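You operate a simulated robot arm through the tools that you are given. There is no shell and no other tool. Be economical: measure what you need, move in short steps, check, and stop when the job is done.

The job below is to be done with a simulated robot arm. You get a single attempt, and the scene is never put back.

TASK
Put the strainer basket on the green table away on the top of the plywood table. Take the jar with the red band and put it on the shelf under the work bench. Take the gasket from the white table and leave it on the silver steel tray. Take the yellow insert and put it on the red parts tray. Take the relay from the third shelf from the bottom of the electrical rack and leave it on top of the black insert. Put the 600 kPa test gauge from the third shelf from the bottom of the electrical rack on the bottom shelf of the electrical rack and the -100 kPa test gauge on the top shelf of the electrical rack. Put the sleeve from the work bench in the small red tray. Push the upper drawer shut. Close the lower drawer. Fetch the clean strainer basket and set it in the wash tray. Take the jar with the yellow band and put it on the third shelf from the bottom of the flange rack. Put one of the jars from the work bench on the orange cover. Take the jar with the blue band on the work bench and put it away on the top of the plywood table. Any order will do. Set down upright: strainer basket, jar with the red band, relay, jar with the yellow band, jar, jar with the blue band.

It is judged by the outcome, as a careful person would: the job done as asked, and still so three seconds after it is handed in. It fails if anything else is knocked over, pushed out of place, dropped, spilled or broken. A push-on lid holds only when it is set on centred and level and pressed home; a screw cap is set on level and turned clockwise until tight.

THE ROBOT
A 7-joint arm with a two-finger parallel gripper on a trunk, on a base that drives. Base frame: it is fixed to the floor where the robot stands at the start and does not move with it; the origin is under the middle of the robot, x ahead of it, y to its left, z up. Lengths are in mm, angles in rad, forces in N, time in s.
With the tool pointing down near the work surface it reaches from about 480 to 920 mm from the robot's upright axis, wherever it stands. Its first joint turns from -2.007 to 2.007 rad. Places, roughly: black insert (5x5x5 cm) [-1800, 2100, 1000]; bottom shelf of the electrical rack [-1500, 2200, 300]; clean strainer basket (8x7x12 cm) [-2800, 2000, 900]; gasket [750, 1750, 750]; jar [-3000, 1750, 1000]; jar (6x6x10 cm) [-3500, 2000, 900]; jar with the blue band (8x8x12 cm) [-3800, 1700, 900]; jar with the red band (8x8x12 cm) [800, 0, 900]; jar with the yellow band (8x8x12 cm) [-3200, 1900, 900]; lower drawer [-2400, 1500, 500]; orange cover (6x6x3 cm) [-3200, 2100, 900]; red parts tray (13x11x3 cm) [500, 1900, 800]; relay [-1250, 2000, 1000]; shelf under the work bench [-3500, 2000, 300]; sleeve (4x4x4 cm) [-2300, 1700, 900]; small red tray (17x24x4 cm) [-2300, 2100, 900]; steel tray (24x20x3 cm) [500, 1500, 800]; strainer basket (10x10x14 cm) [700, -200, 900]; test gauge [-1500, 2250, 1000]; third shelf of the flange rack [-5000, 2200, 1000]; top of the plywood table [-1700, 100, 800]; top shelf of the electrical rack [-1500, 2200, 1400]; upper drawer [-2400, 1500, 700]; wash tray (23x22x4 cm) [-3000, 2100, 900]; yellow insert (5x5x5 cm) [800, 2300, 800]. Payload 3.91 kg.
The TCP is the grasp point between the finger pads, 30 mm short of the fingertips. In the tool frame z runs along the fingers and y along their closing line. The gripper opens to 110 mm. The fingers are 20 mm wide and 10 mm thick; the gripper's body (48 by 112 mm) begins 55 mm behind the TCP.
Orientation is that of the tool frame in the base frame, as [roll, pitch, yaw] about the fixed x, y, z axes, in that order (R = Rz(yaw) Ry(pitch) Rx(roll)). With the fingers straight down and closing along the base's y, the tool's x points along the base's -x, its y along +y and its z along -z.

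THE INTERFACE
- The arm moves only by the tool jog_arm. Its argument "increments" is a list of rows, each a list of 3 entries, a list of its own where there are three numbers: the shift along the tool's x, y, z in units of 150 mm (1.0 is 150 mm), then the turn, a rotation vector about the tool's x, y, z in units of 60 degrees (1.0 is 60 degrees), then the gripper command, from -1 (shut) to 1 (fully open), values between in proportion. In form: [[[x, y, z], [rx, ry, rz], claw], ...]. A call has 1 to 10 rows; each row is the pose to reach, as a shift and turn from the pose commanded when the call began, along the tool's axes at that moment. A call with a number of a shift or a turn outside -1 to 1 is refused whole. A row lasts 0.2 s, in which the tool goes at most 50 mm and 0.15 rad; a call with a longer step from one row to the next is refused whole, and so is a gripper value outside its range. A pose out of reach is approached as far as the arm can. The call stops where the force on the tool passes 40 N (or 10 N more than at its start, if that is more) or the arm is blocked; 0.2 s more then pass. The fingers move at their own pace (about 153 mm/s each) and stop on an object; they squeeze with about 32 N. The grip force told is the motor's: it shows also when the fingers shut on nothing. Time passes only in rows, and 0.2 s behind the last, so rows that repeat a pose let the fingers close. The reply holds the time, the measured pose of the TCP, the force on the tool along the base axes, the opening and the grip force, in the units named above and with some noise, with the torque about the TCP (base axes, N m) and any sound that the robot's microphone picked up.
- Cameras (640 x 400 px; columns grow to the right, rows downward): "scene" is now at [227.1, 176.3, 1361.7]; the picture's right is [-0.33, -0.94, 0.00], its down [-0.57, 0.20, -0.80] and it looks along [0.76, -0.26, -0.60] (base axes); focal length 262 px, centre (320, 200). "wrist" rides on the gripper at [72, 17, -103] in the tool frame; the picture's right is [-0.23, 0.97, 0.00], its down [-0.76, -0.18, -0.62] and it looks along [-0.61, -0.14, 0.78] (tool axes); focal length 222 px, centre (320, 200). There is no depth. A picture from a camera that has moved, and an enlarged one, comes with that camera's place and axes in the base frame and with its lens.
- capture(camera): a new picture of that camera. The clock stands still meanwhile.
- move_column(by): slides the trunk up (or, below 0, down) by that many mm; the arm and the scene camera ride with it, the base frame stays. It gives what a move gives, with no picture.
- steer(legs): drives the robot by 1 to 6 legs, each [ahead, left, turn to the left] in mm, mm and rad, along the robot's own axes; the way and the turn of a leg run together, so that a leg with both is an arc; at most 1500 mm and 3.142 rad a leg. The arm and the cameras ride along, it lands a little off, and it stops where it bumps. It gives what a move gives.
- turn_head(pan, tilt): turns the head with the scene camera to pan (to the left, within 1.396 rad either way) and tilt (down, from -0.506 to 1.204), counted from straight ahead of the robot. It gives what a move gives.
- zoom(camera, box): a new picture of the part [left, top, right, bottom] of that camera's present view, enlarged. The clock stands still meanwhile.
- hand_in(): hands the job in; it is judged then, once.

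Go step by step. Nothing tells you exact positions but the pictures and the camera data: compare them with the known pose of the tool, close in by small moves and look again before you grip or let go. The budget is 588 turns and 360 pictures, counting those below and the enlarged ones. Unless the task says otherwise, let go and move clear before handing in.

The tools are called after "Request:" as name(argument=value, ...) on one line, values as JSON. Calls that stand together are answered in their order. jog_arm: Moves the arm, as the interface text tells. Its arguments: {"type":"object","properties":{"increments":{"type":"array"}},"required":["increments"]} The other tools are called the same way: move_column (by) slides the trunk up or down; steer (legs) drives the base; turn_head (pan, tilt) turns the head that bears the scene camera; capture (camera) takes a picture; zoom (camera, box) takes an enlarged picture of a part of a camera's view; hand_in () hands the job in.

At the start:

```text
clock: 0.0
tcp_pos: [552.5, -57.4, 1132.3]
tool_rot: [-3.14, 0.001, -3.141]
contact_force: [0.7, 0.7, 0.0]
ft_torque: [0.01, -0.03, 0.0]
grip_width: 110.2
finger_force: 0.2
trunk travel left (down, up): [-700.0, 290.0]
robot x, y, heading: [1.8, -2.6, 0.0]
head pan, tilt: [-0.335, 0.642]
```

scene: 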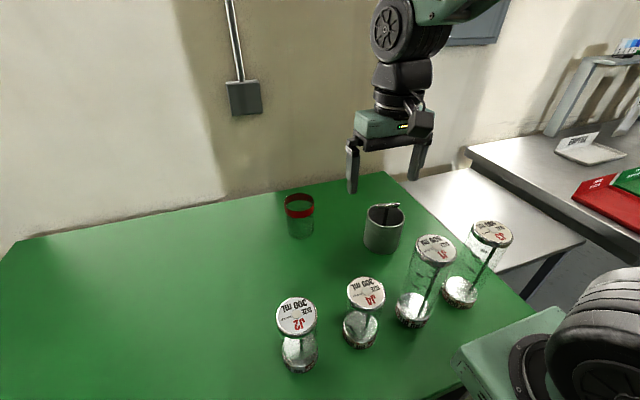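
wrist: 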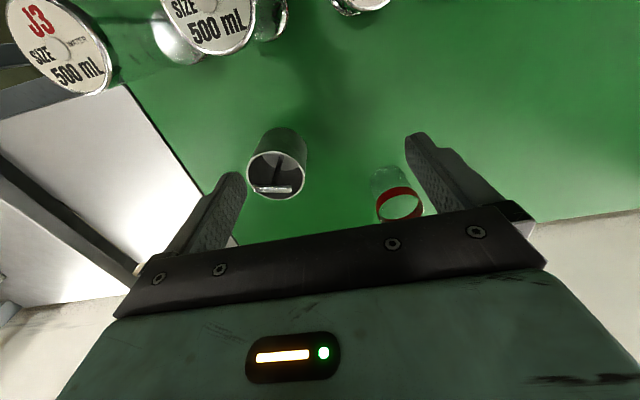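

I see the green table with the strainer basket near (690,-190), the red-band jar near (790,30), and other lidded jars. I look closer at them first.

Request:
zoom(camera="scene", box=[260, 160, 540, 335])

Request:
zoom(camera="wrist", box=[200, 100, 456, 260])

```text
2.29 times, centred on (400, 248) of scene
camera zoom: at [227.1, 176.3, 1361.7], right [-0.33, -0.94, 0.0], down [-0.57, 0.2, -0.8], along [0.76, -0.26, -0.6], focal length 598 px, centre (137, 91)
```

zoom: 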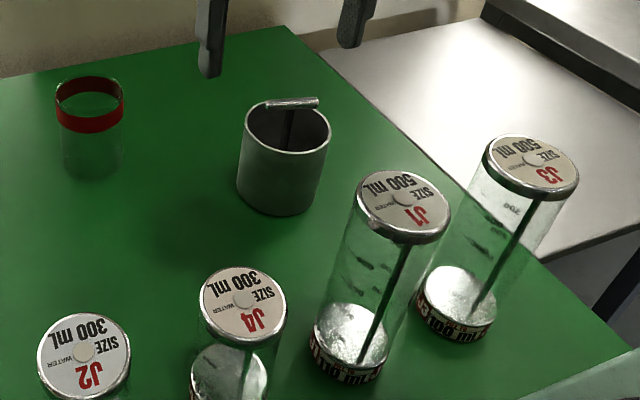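

```text
2.50 times, centred on (328, 180) of wrist
camera zoom: at [480.6, -39.1, 1235.0], right [0.23, 0.97, 0.0], down [0.76, -0.18, 0.62], along [0.61, -0.14, -0.78], focal length 555 px, centre (300, 250)
```

zoom: 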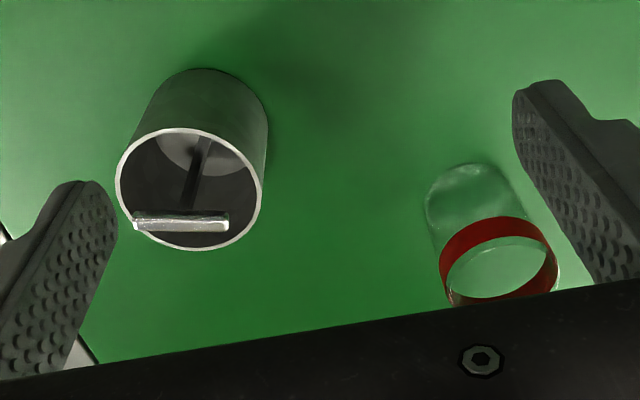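

The basket has a central T-bar handle at about (657,-152,960), running about 15° off base y. I move above it, turning the fingers to close across the bar.

Request:
jog_arm(increments=[[[-0.0875, -0.079, 0.07], [0, 0, -0.125], 0.3], [[-0.175, -0.158, 0.14], [0, 0, -0.25], 0.1], [[-0.2625, -0.237, 0.21], [0, 0, -0.375], -0.1], [[-0.35, -0.316, 0.28], [0, 0, -0.5], -0.2], [[-0.4375, -0.395, 0.35], [0, 0, -0.625], -0.2], [[-0.525, -0.474, 0.42], [0, 0, -0.75], -0.2], [[-0.6125, -0.553, 0.49], [0, 0, -0.875], -0.2], [[-0.7, -0.633, 0.56], [0, 0, -1.0], -0.2]])

Request:
jog_arm(increments=[[[0, 0, 0], [0, 0, -0.125], -0.2], [[0, 0, 0], [0, 0, -0.25], -0.2], [[0, 0, 0], [0, 0, -0.25], -0.2]])

Request:
capture(camera="wrist")

Request:
capture(camera="scene")

```text
clock: 1.8
tcp_pos: [656.9, -150.2, 1048.5]
tool_rot: [3.141, 0.0, -2.091]
contact_force: [0.1, 0.7, -1.2]
ft_torque: [-0.04, 0.0, 0.0]
grip_width: 44.1
finger_force: 0.1
trunk travel left (down, up): [-700.0, 290.0]
robot x, y, heading: [1.3, -0.3, 0.001]
head pan, tilt: [-0.335, 0.642]
```

```text
clock: 2.6
tcp_pos: [657.1, -152.1, 1048.1]
tool_rot: [-3.14, -0.001, -1.83]
contact_force: [0.7, 0.4, 0.0]
ft_torque: [-0.02, 0.02, 0.01]
grip_width: 43.8
finger_force: 0.1
trunk travel left (down, up): [-700.0, 290.0]
robot x, y, heading: [-0.2, 2.0, 0.004]
head pan, tilt: [-0.335, 0.642]
```

```text
355 pictures are left
camera wrist: at [622.7, -217.0, 1151.4], right [-0.88, 0.47, 0.0], down [0.37, 0.69, 0.62], along [0.29, 0.55, -0.78], focal length 222 px, centre (320, 200)
```

wrist: 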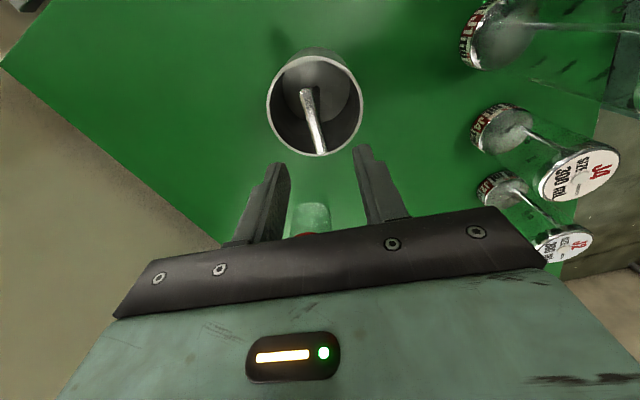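

```text
354 pictures are left
camera scene: at [227.2, 176.3, 1361.7], right [-0.33, -0.94, 0.0], down [-0.57, 0.2, -0.8], along [0.76, -0.26, -0.6], focal length 262 px, centre (320, 200)
```

scene: 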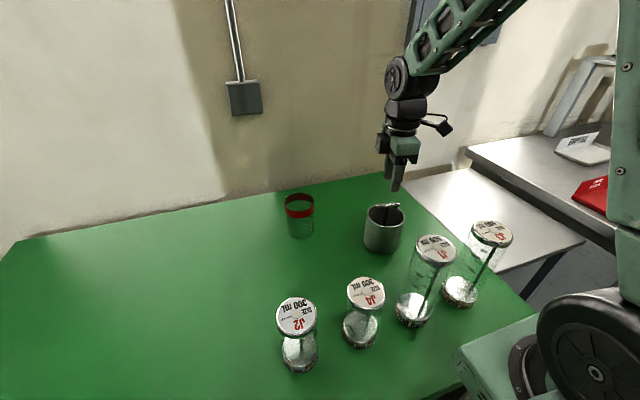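

The bar centre works out as (658,-160) at z 960, running at 16°. I lower onto it and grip.

Request:
jog_arm(increments=[[[0.049, -0.023, 0.2], [0, 0, 0], -0.2], [[0.049, -0.023, 0.4], [0, 0, 0], -0.2], [[0.049, -0.023, 0.5], [0, 0, 0], -0.2], [[0.049, -0.023, 0.59], [0, 0, 0], -0.2], [[0.049, -0.023, 0.59], [0, 0, 0], -0.2]])

Request:
zoom(camera="scene", box=[320, 140, 480, 240])

Request:
capture(camera="wrist")

```text
clock: 3.8
tcp_pos: [660.4, -159.3, 960.2]
tool_rot: [-3.141, -0.001, -1.833]
contact_force: [-0.7, 0.0, 0.8]
ft_torque: [0.01, -0.01, 0.02]
grip_width: 44.0
finger_force: 0.0
trunk travel left (down, up): [-700.0, 290.0]
robot x, y, heading: [2.1, 2.4, 0.003]
head pan, tilt: [-0.335, 0.642]
```

```text
4.00 times, centred on (400, 190) of scene
camera zoom: at [227.1, 176.3, 1361.7], right [-0.33, -0.94, 0.0], down [-0.57, 0.2, -0.8], along [0.76, -0.26, -0.6], focal length 1046 px, centre (0, 240)
```

zoom: 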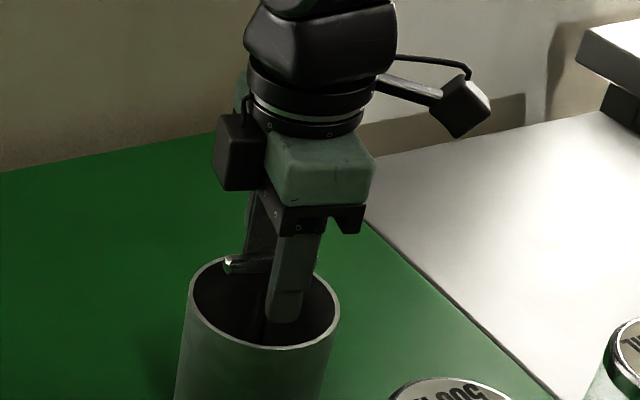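

```text
352 pictures are left
camera wrist: at [625.2, -224.8, 1062.0], right [-0.88, 0.47, 0.0], down [0.37, 0.69, 0.62], along [0.29, 0.55, -0.78], focal length 222 px, centre (320, 200)
```

wrist: 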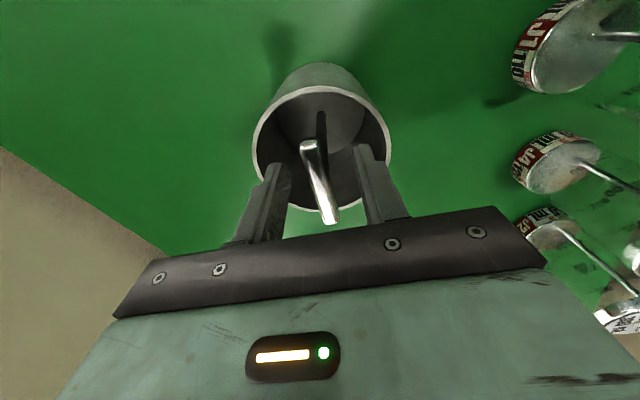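

The bar lies between the fingers. I close and then lift a little.

Request:
jog_arm(increments=[[[0, 0, 0], [0, 0, 0], -1], [[0, 0, 0], [0, 0, 0], -1], [[0, 0, 0], [0, 0, 0], -1]])

Request:
jog_arm(increments=[[[0, 0, -0.1], [0, 0, 0], -1], [[0, 0, -0.3], [0, 0, 0], -1], [[0, 0, -0.6], [0, 0, 0], -1], [[0, 0, -0.9], [0, 0, 0], -1]])

Request:
capture(camera="scene")

```text
clock: 4.6
tcp_pos: [660.3, -159.2, 958.7]
tool_rot: [3.141, -0.001, -1.832]
contact_force: [0.1, -0.3, 0.8]
ft_torque: [0.03, -0.03, 0.0]
grip_width: 12.0
finger_force: 32.6
trunk travel left (down, up): [-700.0, 290.0]
robot x, y, heading: [2.3, -1.4, 0.0]
head pan, tilt: [-0.335, 0.642]
```

```text
clock: 5.6
tcp_pos: [658.8, -158.2, 1094.1]
tool_rot: [3.139, 0.001, -1.833]
contact_force: [0.9, -0.7, -3.6]
ft_torque: [0.01, 0.05, 0.0]
grip_width: 11.5
finger_force: 32.2
trunk travel left (down, up): [-700.0, 290.0]
robot x, y, heading: [0.9, 2.3, 0.005]
head pan, tilt: [-0.335, 0.642]
```

```text
351 pictures are left
camera scene: at [227.6, 176.1, 1361.6], right [-0.33, -0.94, 0.0], down [-0.57, 0.2, -0.8], along [0.76, -0.26, -0.6], focal length 262 px, centre (320, 200)
```

scene: 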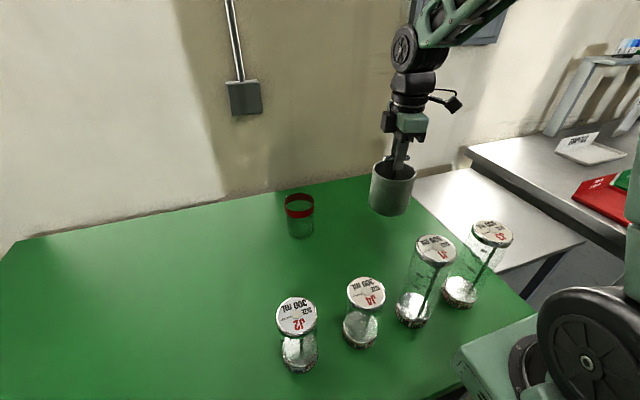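

The basket is held. I raise the trunk, then look left and right before driving.

Request:
move_column(by=120)

Request:
turn_head(pan=1.396, tilt=0.35)

Request:
capture(camera="scene")

Request:
turn_head(pan=-1.396, tilt=0.5)

Request:
capture(camera="scene")

```text
clock: 7.1
tcp_pos: [659.0, -158.8, 1213.5]
tool_rot: [-3.141, 0.001, -1.832]
contact_force: [-0.7, 0.0, -2.6]
ft_torque: [-0.01, -0.03, 0.0]
grip_width: 11.5
finger_force: 31.5
trunk travel left (down, up): [-820.0, 170.0]
robot x, y, heading: [0.3, -1.2, -0.001]
head pan, tilt: [-0.335, 0.642]
```

```text
clock: 8.8
tcp_pos: [658.2, -158.3, 1213.4]
tool_rot: [3.14, 0.001, -1.832]
contact_force: [-0.2, -0.1, -2.3]
ft_torque: [-0.01, -0.03, -0.01]
grip_width: 11.7
finger_force: 32.4
trunk travel left (down, up): [-820.0, 170.0]
robot x, y, heading: [0.8, -1.2, 0.002]
head pan, tilt: [1.396, 0.351]
```

```text
350 pictures are left
camera scene: at [161.3, 296.6, 1508.2], right [0.98, -0.17, 0.0], down [-0.06, -0.34, -0.94], along [0.16, 0.92, -0.34], focal length 262 px, centre (320, 200)
```

scene: 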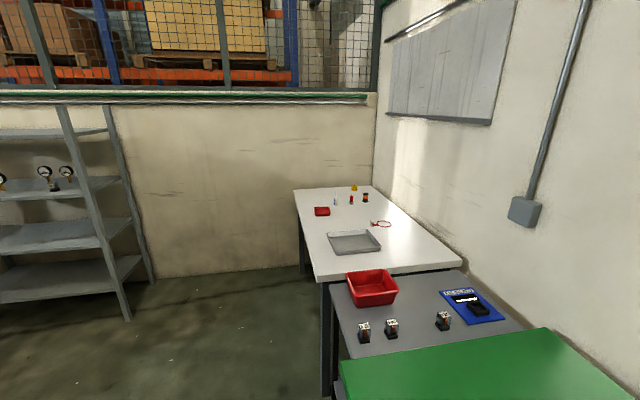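

```text
clock: 11.3
tcp_pos: [659.0, -158.4, 1213.4]
tool_rot: [3.141, 0.001, -1.831]
contact_force: [0.2, -0.9, -2.4]
ft_torque: [0.0, -0.01, 0.01]
grip_width: 11.7
finger_force: 32.5
trunk travel left (down, up): [-820.0, 170.0]
robot x, y, heading: [1.2, -1.4, 0.003]
head pan, tilt: [-1.396, 0.499]
```

```text
349 pictures are left
camera scene: at [160.9, 115.3, 1494.5], right [-0.98, -0.17, 0.0], down [-0.08, 0.47, -0.88], along [0.15, -0.86, -0.48], focal length 262 px, centre (320, 200)
```

scene: 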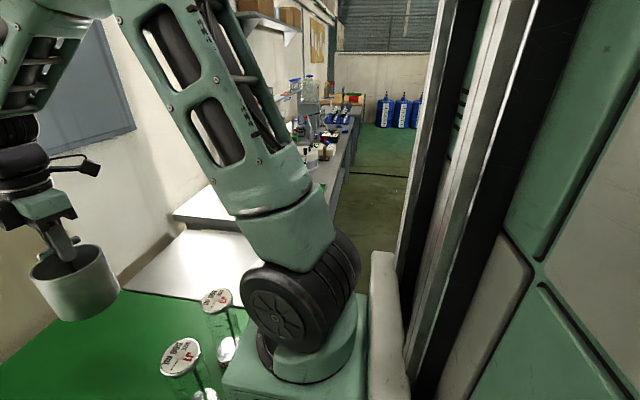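

The floor to the left and behind is free. I back off, turn about and look at the plywood table.

Request:
steer(legs=[[-350, 0, 0], [0, 0, 1.57], [0, 0, 1.57]])

Request:
turn_head(pan=0, tilt=0.5)

Request:
capture(camera="scene")

```text
clock: 21.2
tcp_pos: [-1008.9, 166.9, 1213.1]
tool_rot: [-3.141, -0.001, 1.296]
contact_force: [0.4, 0.4, -2.2]
ft_torque: [-0.01, 0.01, -0.03]
grip_width: 11.9
finger_force: 31.7
trunk travel left (down, up): [-820.0, 170.0]
robot x, y, heading: [-354.1, -3.7, 3.133]
head pan, tilt: [-1.396, 0.499]
```

```text
clock: 22.7
tcp_pos: [-1009.0, 165.8, 1213.8]
tool_rot: [3.142, 0.0, 1.295]
contact_force: [-0.2, 0.0, -2.6]
ft_torque: [0.0, -0.01, -0.01]
grip_width: 11.6
finger_force: 32.4
trunk travel left (down, up): [-820.0, 170.0]
robot x, y, heading: [-346.7, 2.2, 3.131]
head pan, tilt: [0.0, 0.499]
```

```text
348 pictures are left
camera scene: at [-585.1, -202.4, 1494.5], right [0.01, 1.0, 0.0], down [0.48, -0.01, -0.88], along [-0.88, 0.01, -0.48], focal length 262 px, centre (320, 200)
```

scene: 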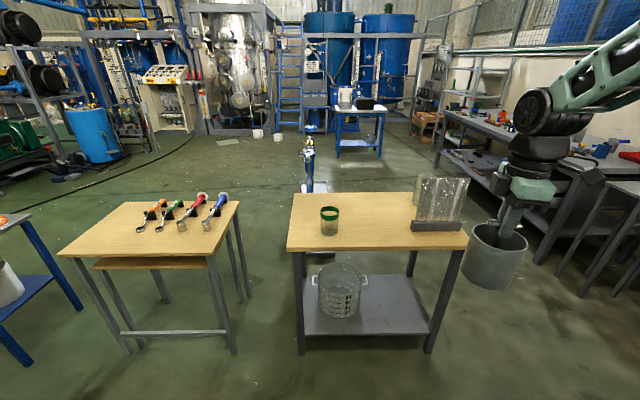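

The right plywood table is the target (x −1950…−1450, y −335…415) with a green jar and a steel fixture on it. I drive to bring the basket over the free spot near (−1600, 60).

Request:
steer(legs=[[590, 100, 0.01]])

Request:
turn_head(pan=-0.2, tilt=0.7)

Request:
capture(camera="scene")

Request:
capture(camera="wrist")

```text
clock: 26.1
tcp_pos: [-1593.2, 54.4, 1214.0]
tool_rot: [3.141, 0.001, 1.314]
contact_force: [-0.9, -0.6, -1.9]
ft_torque: [0.02, 0.02, 0.02]
grip_width: 11.7
finger_force: 31.7
trunk travel left (down, up): [-820.0, 170.0]
robot x, y, heading: [-937.6, -102.0, -3.131]
head pan, tilt: [0.0, 0.499]
```

```text
clock: 26.8
tcp_pos: [-1593.5, 55.0, 1211.8]
tool_rot: [-3.141, 0.0, 1.315]
contact_force: [-0.5, -0.1, -2.4]
ft_torque: [0.04, -0.01, -0.01]
grip_width: 11.9
finger_force: 32.1
trunk travel left (down, up): [-820.0, 170.0]
robot x, y, heading: [-934.4, -101.9, -3.137]
head pan, tilt: [-0.201, 0.7]
```

```text
347 pictures are left
camera scene: at [-1154.7, -288.2, 1476.8], right [0.19, 0.98, 0.0], down [0.63, -0.12, -0.77], along [-0.75, 0.15, -0.64], focal length 262 px, centre (320, 200)
```

scene: 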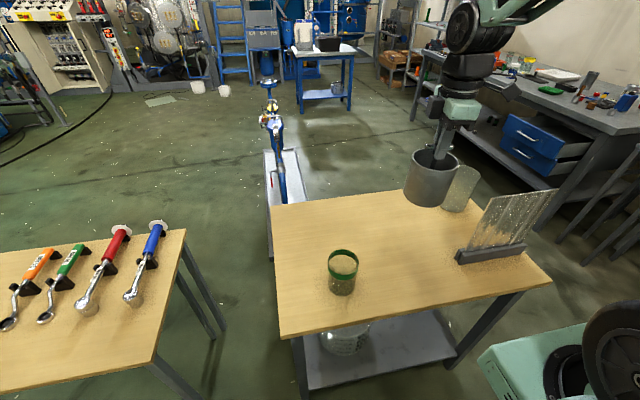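

```text
346 pictures are left
camera wrist: at [-1558.3, 121.1, 1316.1], right [0.88, -0.47, 0.0], down [-0.36, -0.69, 0.62], along [-0.29, -0.55, -0.78], focal length 222 px, centre (320, 200)
```

wrist: 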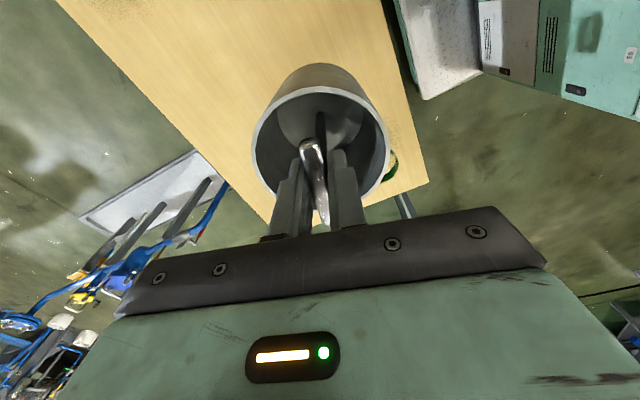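

The spot is free (the steel fixture starts at y≈250, the green jar is at (−1565,−142), and a glass jar stands in the far corner). I lower the trunk, then feel for contact.

Request:
move_column(by=-215)

Request:
capture(camera="scene")

```text
clock: 29.1
tcp_pos: [-1592.9, 54.8, 998.0]
tool_rot: [3.141, -0.001, 1.315]
contact_force: [0.1, 0.0, -2.4]
ft_torque: [0.02, 0.02, -0.03]
grip_width: 11.4
finger_force: 31.7
trunk travel left (down, up): [-605.0, 385.0]
robot x, y, heading: [-935.5, -99.5, -3.129]
head pan, tilt: [-0.201, 0.7]
```

```text
345 pictures are left
camera scene: at [-1154.6, -288.2, 1261.8], right [0.19, 0.98, 0.0], down [0.63, -0.12, -0.76], along [-0.75, 0.15, -0.64], focal length 262 px, centre (320, 200)
```

scene: 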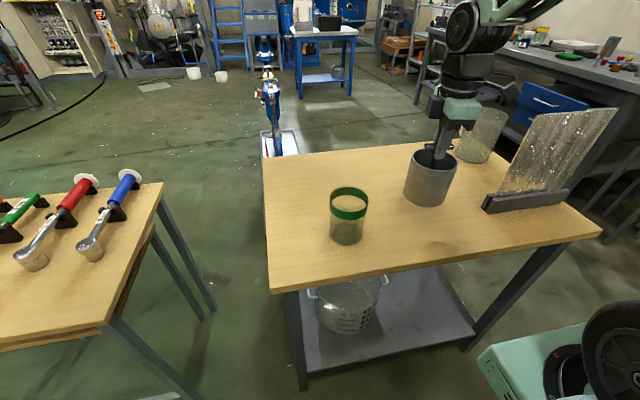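

Request:
jog_arm(increments=[[[0, 0, 0.1], [0, 0, 0], -1], [[0, 0, 0.16], [0, 0, 0], -1], [[0, 0, 0.19], [0, 0, 0], -1], [[0, 0, 0.22], [0, 0, 0], -1], [[0, 0, 0.24], [0, 0, 0], -1]])

Request:
zoom(camera="scene", box=[350, 120, 510, 220])

```text
clock: 30.3
tcp_pos: [-1594.1, 56.0, 962.1]
tool_rot: [-3.141, -0.001, 1.315]
contact_force: [0.0, 0.8, -2.6]
ft_torque: [-0.03, 0.0, 0.0]
grip_width: 11.7
finger_force: 31.8
trunk travel left (down, up): [-605.0, 385.0]
robot x, y, heading: [-931.5, -100.3, -3.133]
head pan, tilt: [-0.201, 0.7]
```

```text
4.00 times, centred on (430, 170) of scene
camera zoom: at [-1154.6, -288.2, 1261.8], right [0.19, 0.98, 0.0], down [0.63, -0.12, -0.76], along [-0.75, 0.15, -0.64], focal length 1046 px, centre (-120, 320)
```

zoom: 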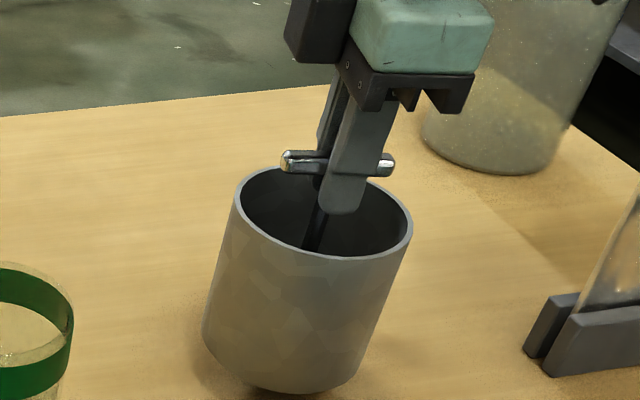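

Request:
jog_arm(increments=[[[0, 0, 0.014], [0, 0, 0], -1], [[0, 0, 0.028], [0, 0, 0], -1], [[0, 0, 0.042], [0, 0, 0], -1], [[0, 0, 0.056], [0, 0, 0], -1], [[0, 0, 0.07], [0, 0, 0], -1], [[0, 0, 0.084], [0, 0, 0], -1], [[0, 0, 0.098], [0, 0, 0], -1], [[0, 0, 0.112], [0, 0, 0], -1], [[0, 0, 0.126], [0, 0, 0], -1], [[0, 0, 0.14], [0, 0, 0], -1]])

```text
clock: 32.5
tcp_pos: [-1593.1, 55.4, 940.5]
tool_rot: [3.141, -0.001, 1.316]
contact_force: [0.5, -0.2, -2.8]
ft_torque: [-0.02, 0.0, -0.04]
grip_width: 11.5
finger_force: 31.7
trunk travel left (down, up): [-605.0, 385.0]
robot x, y, heading: [-935.3, -96.3, -3.132]
head pan, tilt: [-0.201, 0.7]
```

Request:
jog_arm(increments=[[[0, 0, 0.014], [0, 0, 0], -1], [[0, 0, 0.028], [0, 0, 0], -1], [[0, 0, 0.042], [0, 0, 0], -1], [[0, 0, 0.056], [0, 0, 0], -1], [[0, 0, 0.07], [0, 0, 0], -1], [[0, 0, 0.084], [0, 0, 0], -1], [[0, 0, 0.098], [0, 0, 0], -1], [[0, 0, 0.112], [0, 0, 0], -1], [[0, 0, 0.126], [0, 0, 0], -1], [[0, 0, 0.14], [0, 0, 0], -1]])

Request:
zoom(camera="scene", box=[350, 120, 510, 220])

```text
clock: 33.9
tcp_pos: [-1593.4, 54.5, 932.9]
tool_rot: [-3.135, 0.0, 1.317]
contact_force: [8.2, -1.1, 20.9]
ft_torque: [-0.11, -0.43, 0.01]
grip_width: 11.6
finger_force: 32.0
trunk travel left (down, up): [-605.0, 385.0]
robot x, y, heading: [-931.3, -99.5, -3.137]
head pan, tilt: [-0.201, 0.7]
stopped in row 6: the force on the tool passed its limit (the readings are from after the stop); the commanded pose is now the measured one
```

```text
4.00 times, centred on (430, 170) of scene
camera zoom: at [-1153.5, -288.4, 1261.8], right [0.19, 0.98, 0.0], down [0.63, -0.12, -0.77], along [-0.75, 0.15, -0.64], focal length 1046 px, centre (-120, 320)
```

zoom: 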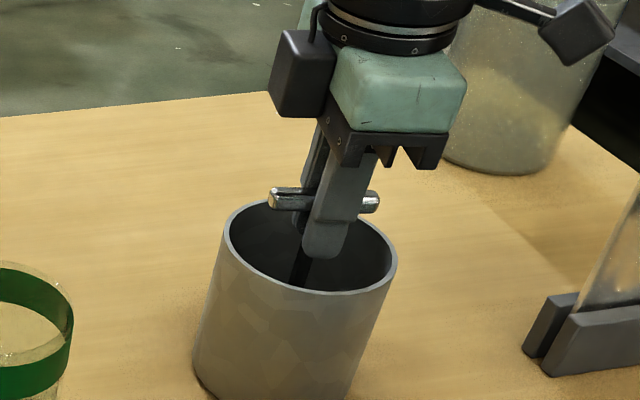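

The basket touches the table. I open partly and rise clear.

Request:
jog_arm(increments=[[[0, 0, -0.008], [0, 0, 0], -1], [[0, 0, -0.008], [0, 0, 0], -0.5], [[0, 0, -0.008], [0, 0, 0], -0.35], [[0, 0, -0.008], [0, 0, 0], -0.35]])

Request:
jog_arm(increments=[[[0, 0, -0.1], [0, 0, 0], -0.35], [[0, 0, -0.3], [0, 0, 0], -0.35], [[0, 0, -0.6], [0, 0, 0], -0.3], [[0, 0, -0.9], [0, 0, 0], -0.2]])

Request:
capture(camera="scene")

```text
clock: 34.9
tcp_pos: [-1595.7, 55.4, 933.3]
tool_rot: [-3.132, -0.001, 1.316]
contact_force: [-10.0, 2.9, 22.4]
ft_torque: [0.04, 0.09, 0.04]
grip_width: 32.7
finger_force: 0.0
trunk travel left (down, up): [-605.0, 385.0]
robot x, y, heading: [-937.5, -96.7, -3.134]
head pan, tilt: [-0.201, 0.7]
```

```text
clock: 35.9
tcp_pos: [-1592.9, 55.3, 1066.8]
tool_rot: [-3.138, 0.0, 1.318]
contact_force: [0.0, -0.6, -0.4]
ft_torque: [-0.02, 0.0, 0.0]
grip_width: 44.0
finger_force: 0.0
trunk travel left (down, up): [-605.0, 385.0]
robot x, y, heading: [-935.7, -97.6, -3.136]
head pan, tilt: [-0.201, 0.7]
```

```text
342 pictures are left
camera scene: at [-1154.8, -288.1, 1261.7], right [0.19, 0.98, 0.0], down [0.63, -0.12, -0.76], along [-0.75, 0.15, -0.64], focal length 262 px, centre (320, 200)
```

scene: 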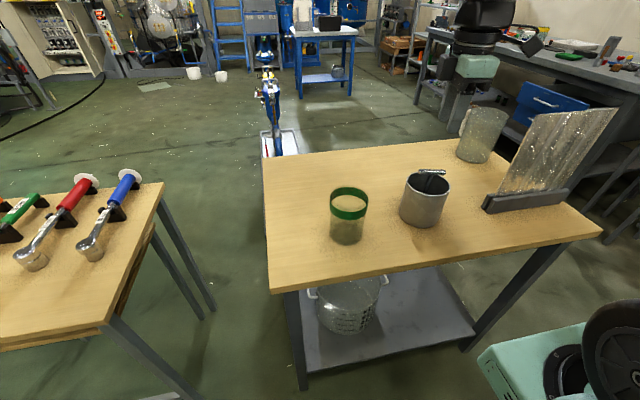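

The basket stands on the plywood table. Next is the white table: I raise, back off, and drive toward (−300,1950) facing +x.

Request:
move_column(by=150)

Request:
steer(legs=[[-350, 0, 0], [0, 0, -1.57], [1250, 0, 0], [0, 0, -1.57], [250, 700, 0]])

Request:
turn_head(pan=-0.1, tilt=0.6)

Request:
capture(camera="scene")

```text
clock: 37.6
tcp_pos: [-1591.9, 55.0, 1216.2]
tool_rot: [-3.138, 0.0, 1.317]
contact_force: [-0.6, -0.5, -0.5]
ft_torque: [-0.03, 0.02, -0.03]
grip_width: 43.9
finger_force: 0.0
trunk travel left (down, up): [-755.0, 235.0]
robot x, y, heading: [-931.8, -96.4, -3.136]
head pan, tilt: [-0.201, 0.7]
```

```text
clock: 57.0
tcp_pos: [292.0, 1707.5, 1216.8]
tool_rot: [-3.137, 0.0, -1.809]
contact_force: [0.5, 0.5, 0.3]
ft_torque: [-0.02, 0.02, -0.01]
grip_width: 44.3
finger_force: 0.1
trunk travel left (down, up): [-755.0, 235.0]
robot x, y, heading: [-372.4, 1849.8, 0.02]
head pan, tilt: [-0.201, 0.7]
```

```text
clock: 57.7
tcp_pos: [293.2, 1708.8, 1216.6]
tool_rot: [-3.138, -0.001, -1.808]
contact_force: [-0.7, 0.3, 0.5]
ft_torque: [-0.02, 0.03, -0.06]
grip_width: 44.0
finger_force: 0.0
trunk travel left (down, up): [-755.0, 235.0]
robot x, y, heading: [-369.9, 1852.9, 0.025]
head pan, tilt: [-0.099, 0.6]
```

```text
341 pictures are left
camera scene: at [-140.6, 2052.5, 1420.4], right [-0.08, -1.0, 0.0], down [-0.56, 0.04, -0.82], along [0.82, -0.06, -0.57], focal length 262 px, centre (320, 200)
```

scene: 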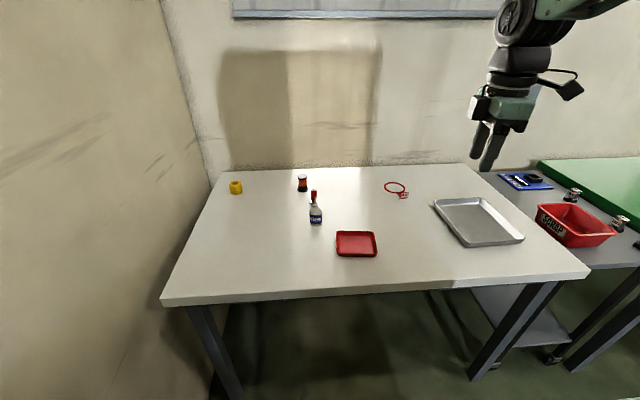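

Request:
steer(legs=[[340, 95, -0.025]])

Request:
capture(camera="scene")

Request:
capture(camera="wrist")

```text
clock: 60.0
tcp_pos: [625.2, 1784.0, 1216.7]
tool_rot: [-3.135, -0.002, -1.84]
contact_force: [0.7, 0.2, -0.7]
ft_torque: [0.04, 0.01, -0.01]
grip_width: 43.9
finger_force: 0.0
trunk travel left (down, up): [-755.0, 235.0]
robot x, y, heading: [-30.0, 1946.6, -0.003]
head pan, tilt: [-0.099, 0.6]
```

```text
340 pictures are left
camera scene: at [202.9, 2142.1, 1420.4], right [-0.11, -0.99, 0.0], down [-0.56, 0.06, -0.83], along [0.82, -0.09, -0.56], focal length 262 px, centre (320, 200)
```

scene: 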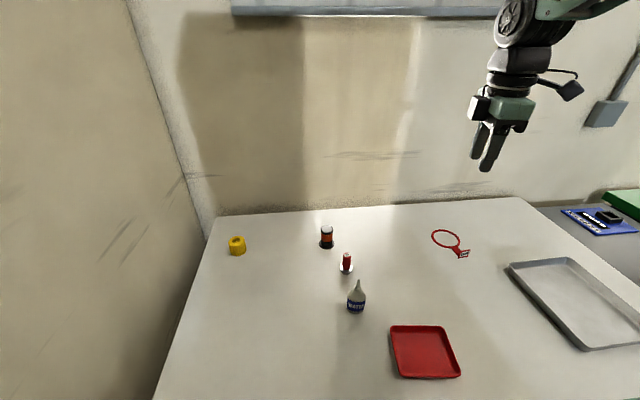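

```text
339 pictures are left
camera wrist: at [589.5, 1718.9, 1319.8], right [-0.88, 0.48, 0.0], down [0.37, 0.69, 0.62], along [0.3, 0.55, -0.78], focal length 222 px, centre (320, 200)
```

wrist: 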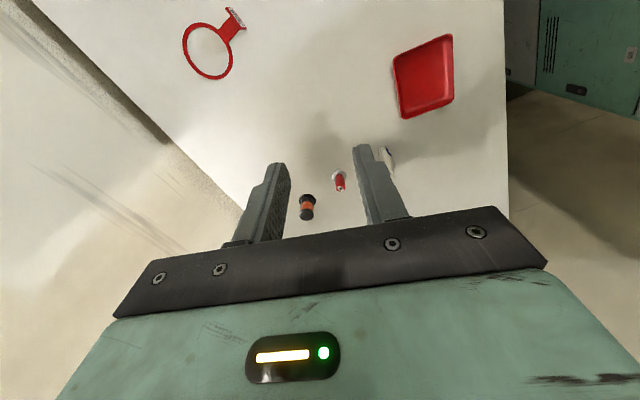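

The white table is at z≈822. The gasket ring is at about (801,1654) with a tab at (727,1640), the steel tray near (538,1446), the red tray near (461,1884), and the yellow insert near (825,2334). I zoom in.

Request:
zoom(camera="scene", box=[400, 210, 528, 290])

Request:
zoom(camera="scene", box=[200, 210, 328, 290])

Request:
zoom(camera="wrist", box=[160, 0, 320, 100])

```text
5.00 times, centred on (464, 250) of scene
camera zoom: at [202.9, 2142.1, 1420.4], right [-0.11, -0.99, 0.0], down [-0.56, 0.06, -0.83], along [0.82, -0.09, -0.56], focal length 1308 px, centre (-400, -50)
```

zoom: 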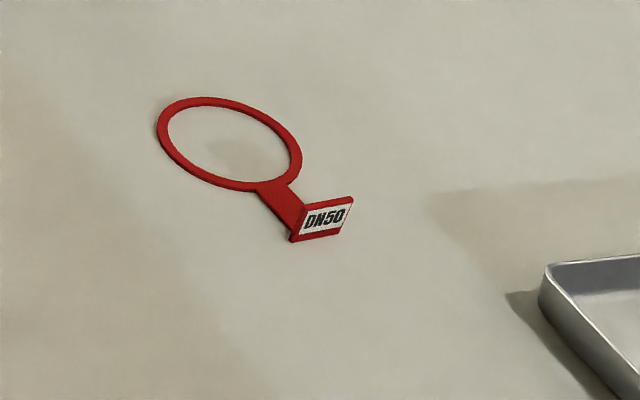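

```text
5.00 times, centred on (264, 250) of scene
camera zoom: at [202.9, 2142.1, 1420.4], right [-0.11, -0.99, 0.0], down [-0.56, 0.06, -0.83], along [0.82, -0.09, -0.56], focal length 1308 px, centre (600, -50)
```

zoom: 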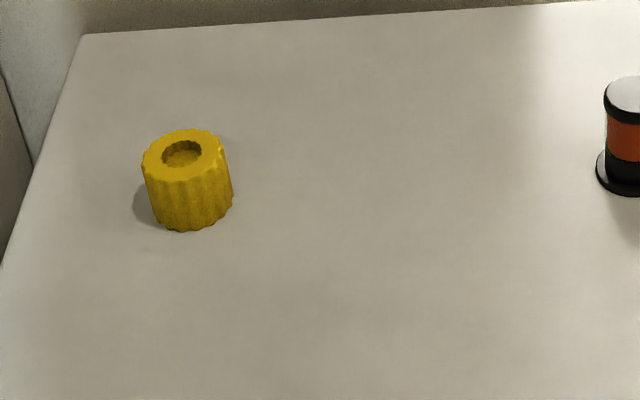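

```text
4.00 times, centred on (240, 50) of wrist
camera zoom: at [589.5, 1718.9, 1319.8], right [-0.88, 0.48, 0.0], down [0.37, 0.69, 0.62], along [0.3, 0.55, -0.78], focal length 888 px, centre (640, 800)
```

zoom: 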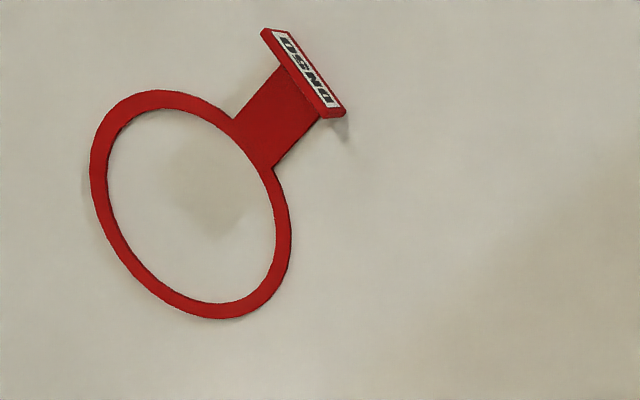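

The gasket has an upright tag (about 38 mm long, 30 high) centred at (716,1642), running nearly along y. I move above it turned to close across it.

Request:
jog_arm(increments=[[[0.125, -0.14, 0.16], [0, 0, -0.065], -0.2], [[0.25, -0.279, 0.33], [0, 0, -0.13], -0.2], [[0.375, -0.4185, 0.5], [0, 0, -0.196], -0.2], [[0.5, -0.558, 0.66], [0, 0, -0.261], -0.2], [[0.626, -0.6975, 0.83], [0, 0, -0.327], -0.2], [[0.751, -0.837, 1.0], [0, 0, -0.392], -0.2]])

Request:
jog_arm(increments=[[[0, 0, 0.2], [0, 0, 0], -0.2], [[0, 0, 0.4], [0, 0, 0], -0.2], [[0, 0, 0.5], [0, 0, 0], -0.2], [[0, 0, 0.5], [0, 0, 0], -0.2]])

Request:
capture(camera="wrist")

Request:
zoom(camera="scene", box=[380, 180, 540, 280])

```text
clock: 61.4
tcp_pos: [717.0, 1641.3, 1068.7]
tool_rot: [-3.135, -0.002, -1.43]
contact_force: [0.3, 0.2, 0.8]
ft_torque: [-0.04, -0.05, 0.0]
grip_width: 44.1
finger_force: 0.0
trunk travel left (down, up): [-755.0, 235.0]
robot x, y, heading: [-35.1, 1947.2, -0.009]
head pan, tilt: [-0.099, 0.6]
```

```text
clock: 62.4
tcp_pos: [716.0, 1640.9, 992.9]
tool_rot: [-3.139, -0.001, -1.432]
contact_force: [-0.7, 0.8, -0.1]
ft_torque: [0.01, 0.01, -0.02]
grip_width: 44.2
finger_force: 0.0
trunk travel left (down, up): [-755.0, 235.0]
robot x, y, heading: [-27.9, 1946.1, -0.01]
head pan, tilt: [-0.099, 0.6]
```

```text
335 pictures are left
camera wrist: at [710.3, 1567.9, 1095.4], right [-1.0, 0.09, 0.0], down [0.07, 0.78, 0.62], along [0.06, 0.62, -0.78], focal length 222 px, centre (320, 200)
```

wrist: 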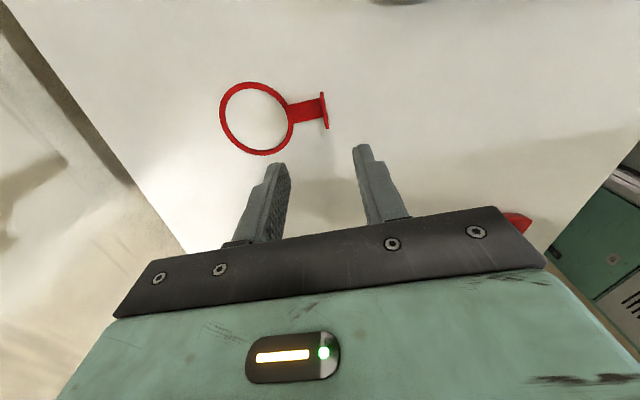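

```text
4.00 times, centred on (460, 230) of scene
camera zoom: at [203.0, 2142.0, 1420.4], right [-0.11, -0.99, 0.0], down [-0.56, 0.06, -0.83], along [0.82, -0.09, -0.56], focal length 1046 px, centre (-240, 80)
```

zoom: 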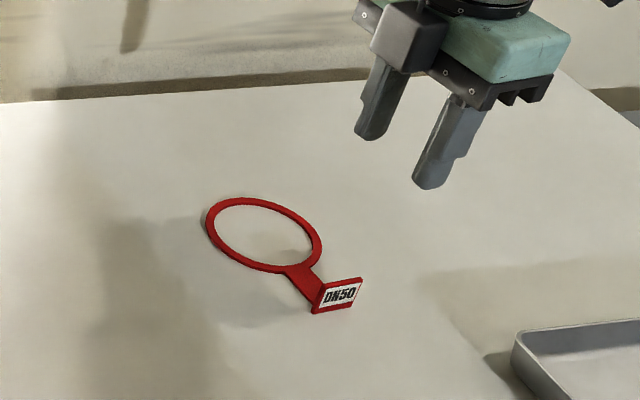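

The tag lies centred between the fingers. I lower to z≈859 and grip.

Request:
jog_arm(increments=[[[-0.023, 0.017, 0.25], [0, 0, 0], -0.2], [[-0.023, 0.017, 0.5], [0, 0, 0], -0.2], [[-0.023, 0.017, 0.75], [0, 0, 0], -0.2], [[-0.023, 0.017, 0.84], [0, 0, 0], -0.2], [[-0.023, 0.017, 0.89], [0, 0, 0], -0.2], [[-0.023, 0.017, 0.89], [0, 0, 0], -0.2]])

Request:
zoom(camera="scene", box=[380, 180, 540, 280])

```text
clock: 63.8
tcp_pos: [713.4, 1643.5, 858.8]
tool_rot: [-3.138, -0.002, -1.432]
contact_force: [0.0, -0.3, -0.3]
ft_torque: [0.0, -0.03, 0.01]
grip_width: 43.8
finger_force: 0.1
trunk travel left (down, up): [-755.0, 235.0]
robot x, y, heading: [-30.4, 1948.6, -0.009]
head pan, tilt: [-0.099, 0.6]
```

```text
4.00 times, centred on (460, 230) of scene
camera zoom: at [203.0, 2142.0, 1420.4], right [-0.11, -0.99, 0.0], down [-0.56, 0.06, -0.83], along [0.82, -0.09, -0.56], focal length 1046 px, centre (-240, 80)
```

zoom: 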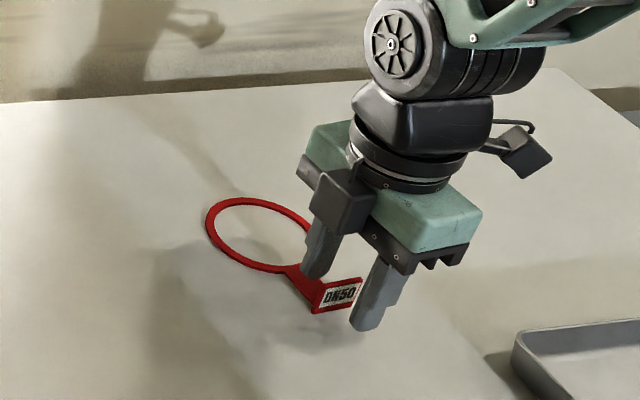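

Request:
jog_arm(increments=[[[0, 0, 0], [0, 0, 0], -1], [[0, 0, 0], [0, 0, 0], -1], [[0, 0, 0], [0, 0, 0], -1], [[0, 0, -0.2], [0, 0, 0], -1], [[0, 0, -0.5], [0, 0, 0], -1], [[0, 0, -0.7], [0, 0, 0], -1]])

Request:
jog_arm(increments=[[[0.137, 0.209, 0], [0, 0, 0], -1], [[0.273, 0.418, 0], [0, 0, 0], -1], [[0.41, 0.627, 0], [0, 0, 0], -1], [[0.546, 0.836, 0], [0, 0, 0], -1]])

Request:
jog_arm(increments=[[[0.137, 0.209, 0], [0, 0, 0], -1], [[0.273, 0.418, 0], [0, 0, 0], -1], [[0.41, 0.627, 0], [0, 0, 0], -1], [[0.546, 0.836, 0], [0, 0, 0], -1]])

Request:
turn_head(pan=-0.5, tilt=0.75)

Request:
capture(camera="scene")

Request:
capture(camera="wrist")

```text
clock: 65.2
tcp_pos: [715.1, 1645.4, 965.3]
tool_rot: [-3.139, 0.0, -1.43]
contact_force: [0.9, 0.2, -0.6]
ft_torque: [0.02, 0.02, 0.0]
grip_width: 3.1
finger_force: 32.0
trunk travel left (down, up): [-755.0, 235.0]
robot x, y, heading: [-29.2, 1946.6, -0.01]
head pan, tilt: [-0.099, 0.6]
```

```text
clock: 66.2
tcp_pos: [601.3, 1547.1, 963.1]
tool_rot: [-3.14, -0.002, -1.429]
contact_force: [0.4, 0.6, 0.2]
ft_torque: [-0.05, 0.03, -0.02]
grip_width: 2.7
finger_force: 32.2
trunk travel left (down, up): [-755.0, 235.0]
robot x, y, heading: [-36.7, 1944.4, -0.013]
head pan, tilt: [-0.099, 0.6]
```

```text
clock: 67.2
tcp_pos: [487.9, 1444.8, 964.1]
tool_rot: [-3.137, -0.002, -1.43]
contact_force: [0.4, -0.5, -0.5]
ft_torque: [-0.05, 0.05, -0.02]
grip_width: 2.7
finger_force: 31.5
trunk travel left (down, up): [-755.0, 235.0]
robot x, y, heading: [-32.4, 1950.5, -0.006]
head pan, tilt: [-0.099, 0.6]
```

```text
clock: 68.1
tcp_pos: [489.3, 1446.2, 962.9]
tool_rot: [-3.139, -0.001, -1.431]
contact_force: [0.5, 0.2, -0.7]
ft_torque: [-0.02, 0.0, 0.0]
grip_width: 2.8
finger_force: 32.0
trunk travel left (down, up): [-755.0, 235.0]
robot x, y, heading: [-30.8, 1945.3, -0.009]
head pan, tilt: [-0.499, 0.75]
```

```text
332 pictures are left
camera scene: at [187.6, 2111.3, 1407.6], right [-0.49, -0.87, 0.0], down [-0.6, 0.33, -0.73], along [0.64, -0.36, -0.68], focal length 262 px, centre (320, 200)
```

scene: 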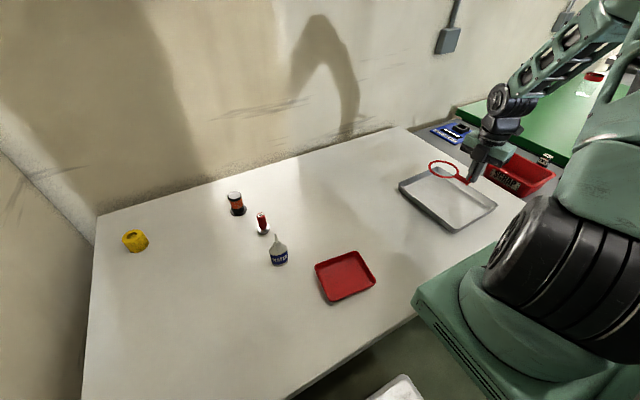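

```text
331 pictures are left
camera wrist: at [482.2, 1372.0, 1066.0], right [-1.0, 0.09, 0.0], down [0.07, 0.78, 0.62], along [0.06, 0.62, -0.78], focal length 222 px, centre (320, 200)
```

wrist: 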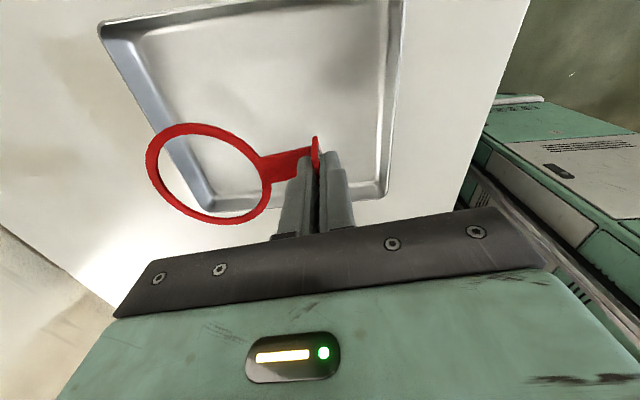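

Ring and tag fit inside the tray after an 8 mm shift. I lower and release just above the tray floor.

Request:
jog_arm(increments=[[[-0.008, 0.06, 0.25], [0, 0, 0], -1], [[-0.008, 0.06, 0.5], [0, 0, 0], -1], [[-0.008, 0.06, 0.62], [0, 0, 0], -1], [[-0.008, 0.06, 0.645], [0, 0, 0], -1], [[-0.008, 0.06, 0.66], [0, 0, 0], -1], [[-0.008, 0.06, 0.67], [0, 0, 0], -1], [[-0.008, 0.06, 0.67], [0, 0, 0], -1]])

Request:
zoom(camera="scene", box=[380, 130, 540, 230])

```text
clock: 69.7
tcp_pos: [480.0, 1446.4, 862.9]
tool_rot: [-3.137, -0.001, -1.429]
contact_force: [0.5, 0.4, 5.1]
ft_torque: [0.01, 0.01, 0.01]
grip_width: 2.6
finger_force: 31.8
trunk travel left (down, up): [-755.0, 235.0]
robot x, y, heading: [-30.0, 1951.0, -0.009]
head pan, tilt: [-0.499, 0.75]
```

```text
4.00 times, centred on (460, 180) of scene
camera zoom: at [187.4, 2111.4, 1407.6], right [-0.49, -0.87, 0.0], down [-0.6, 0.33, -0.73], along [0.64, -0.36, -0.68], focal length 1046 px, centre (-240, 280)
```

zoom: 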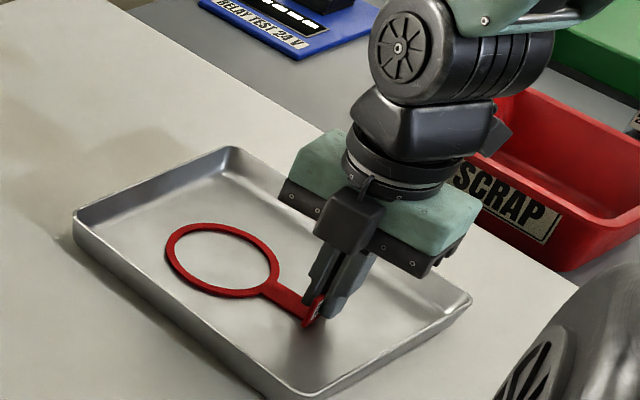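

Request:
jog_arm(increments=[[[0, 0, 0], [0, 0, 0], -0.8], [[0, 0, 0], [0, 0, 0], -0.6], [[0, 0, 0], [0, 0, 0], -0.6], [[0, 0, -0.2], [0, 0, 0], -0.6], [[0, 0, -0.5], [0, 0, 0], -0.6], [[0, 0, -0.8], [0, 0, 0], -0.3], [[0, 0, -1.0], [0, 0, 0], 0.3]])

Request:
steer(legs=[[20, 80, 0.008]])

Request:
capture(camera="scene")

```text
clock: 71.3
tcp_pos: [477.7, 1447.3, 1011.1]
tool_rot: [-3.138, -0.001, -1.431]
contact_force: [0.8, 0.2, -0.5]
ft_torque: [0.02, 0.03, -0.03]
grip_width: 71.6
finger_force: 0.1
trunk travel left (down, up): [-755.0, 235.0]
robot x, y, heading: [-35.1, 1949.7, -0.007]
head pan, tilt: [-0.499, 0.75]
```

```text
clock: 72.3
tcp_pos: [502.5, 1530.2, 1011.1]
tool_rot: [-3.139, -0.001, -1.423]
contact_force: [0.4, -0.3, -0.3]
ft_torque: [0.02, -0.02, 0.03]
grip_width: 71.5
finger_force: 0.2
trunk travel left (down, up): [-755.0, 235.0]
robot x, y, heading: [-8.7, 2025.3, -0.001]
head pan, tilt: [-0.499, 0.75]
```

```text
329 pictures are left
camera scene: at [206.7, 2192.5, 1407.5], right [-0.48, -0.88, 0.0], down [-0.6, 0.33, -0.73], along [0.64, -0.35, -0.68], focal length 262 px, centre (320, 200)
```

scene: 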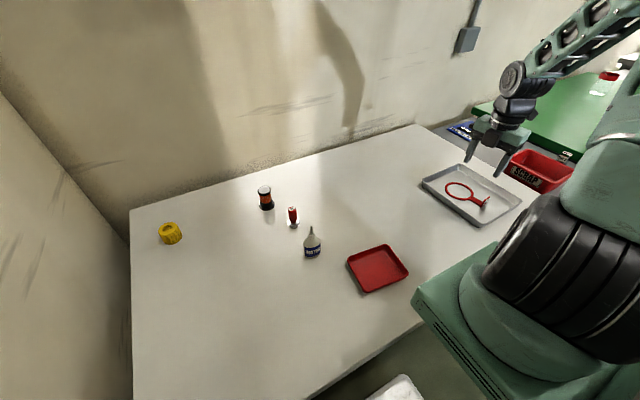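

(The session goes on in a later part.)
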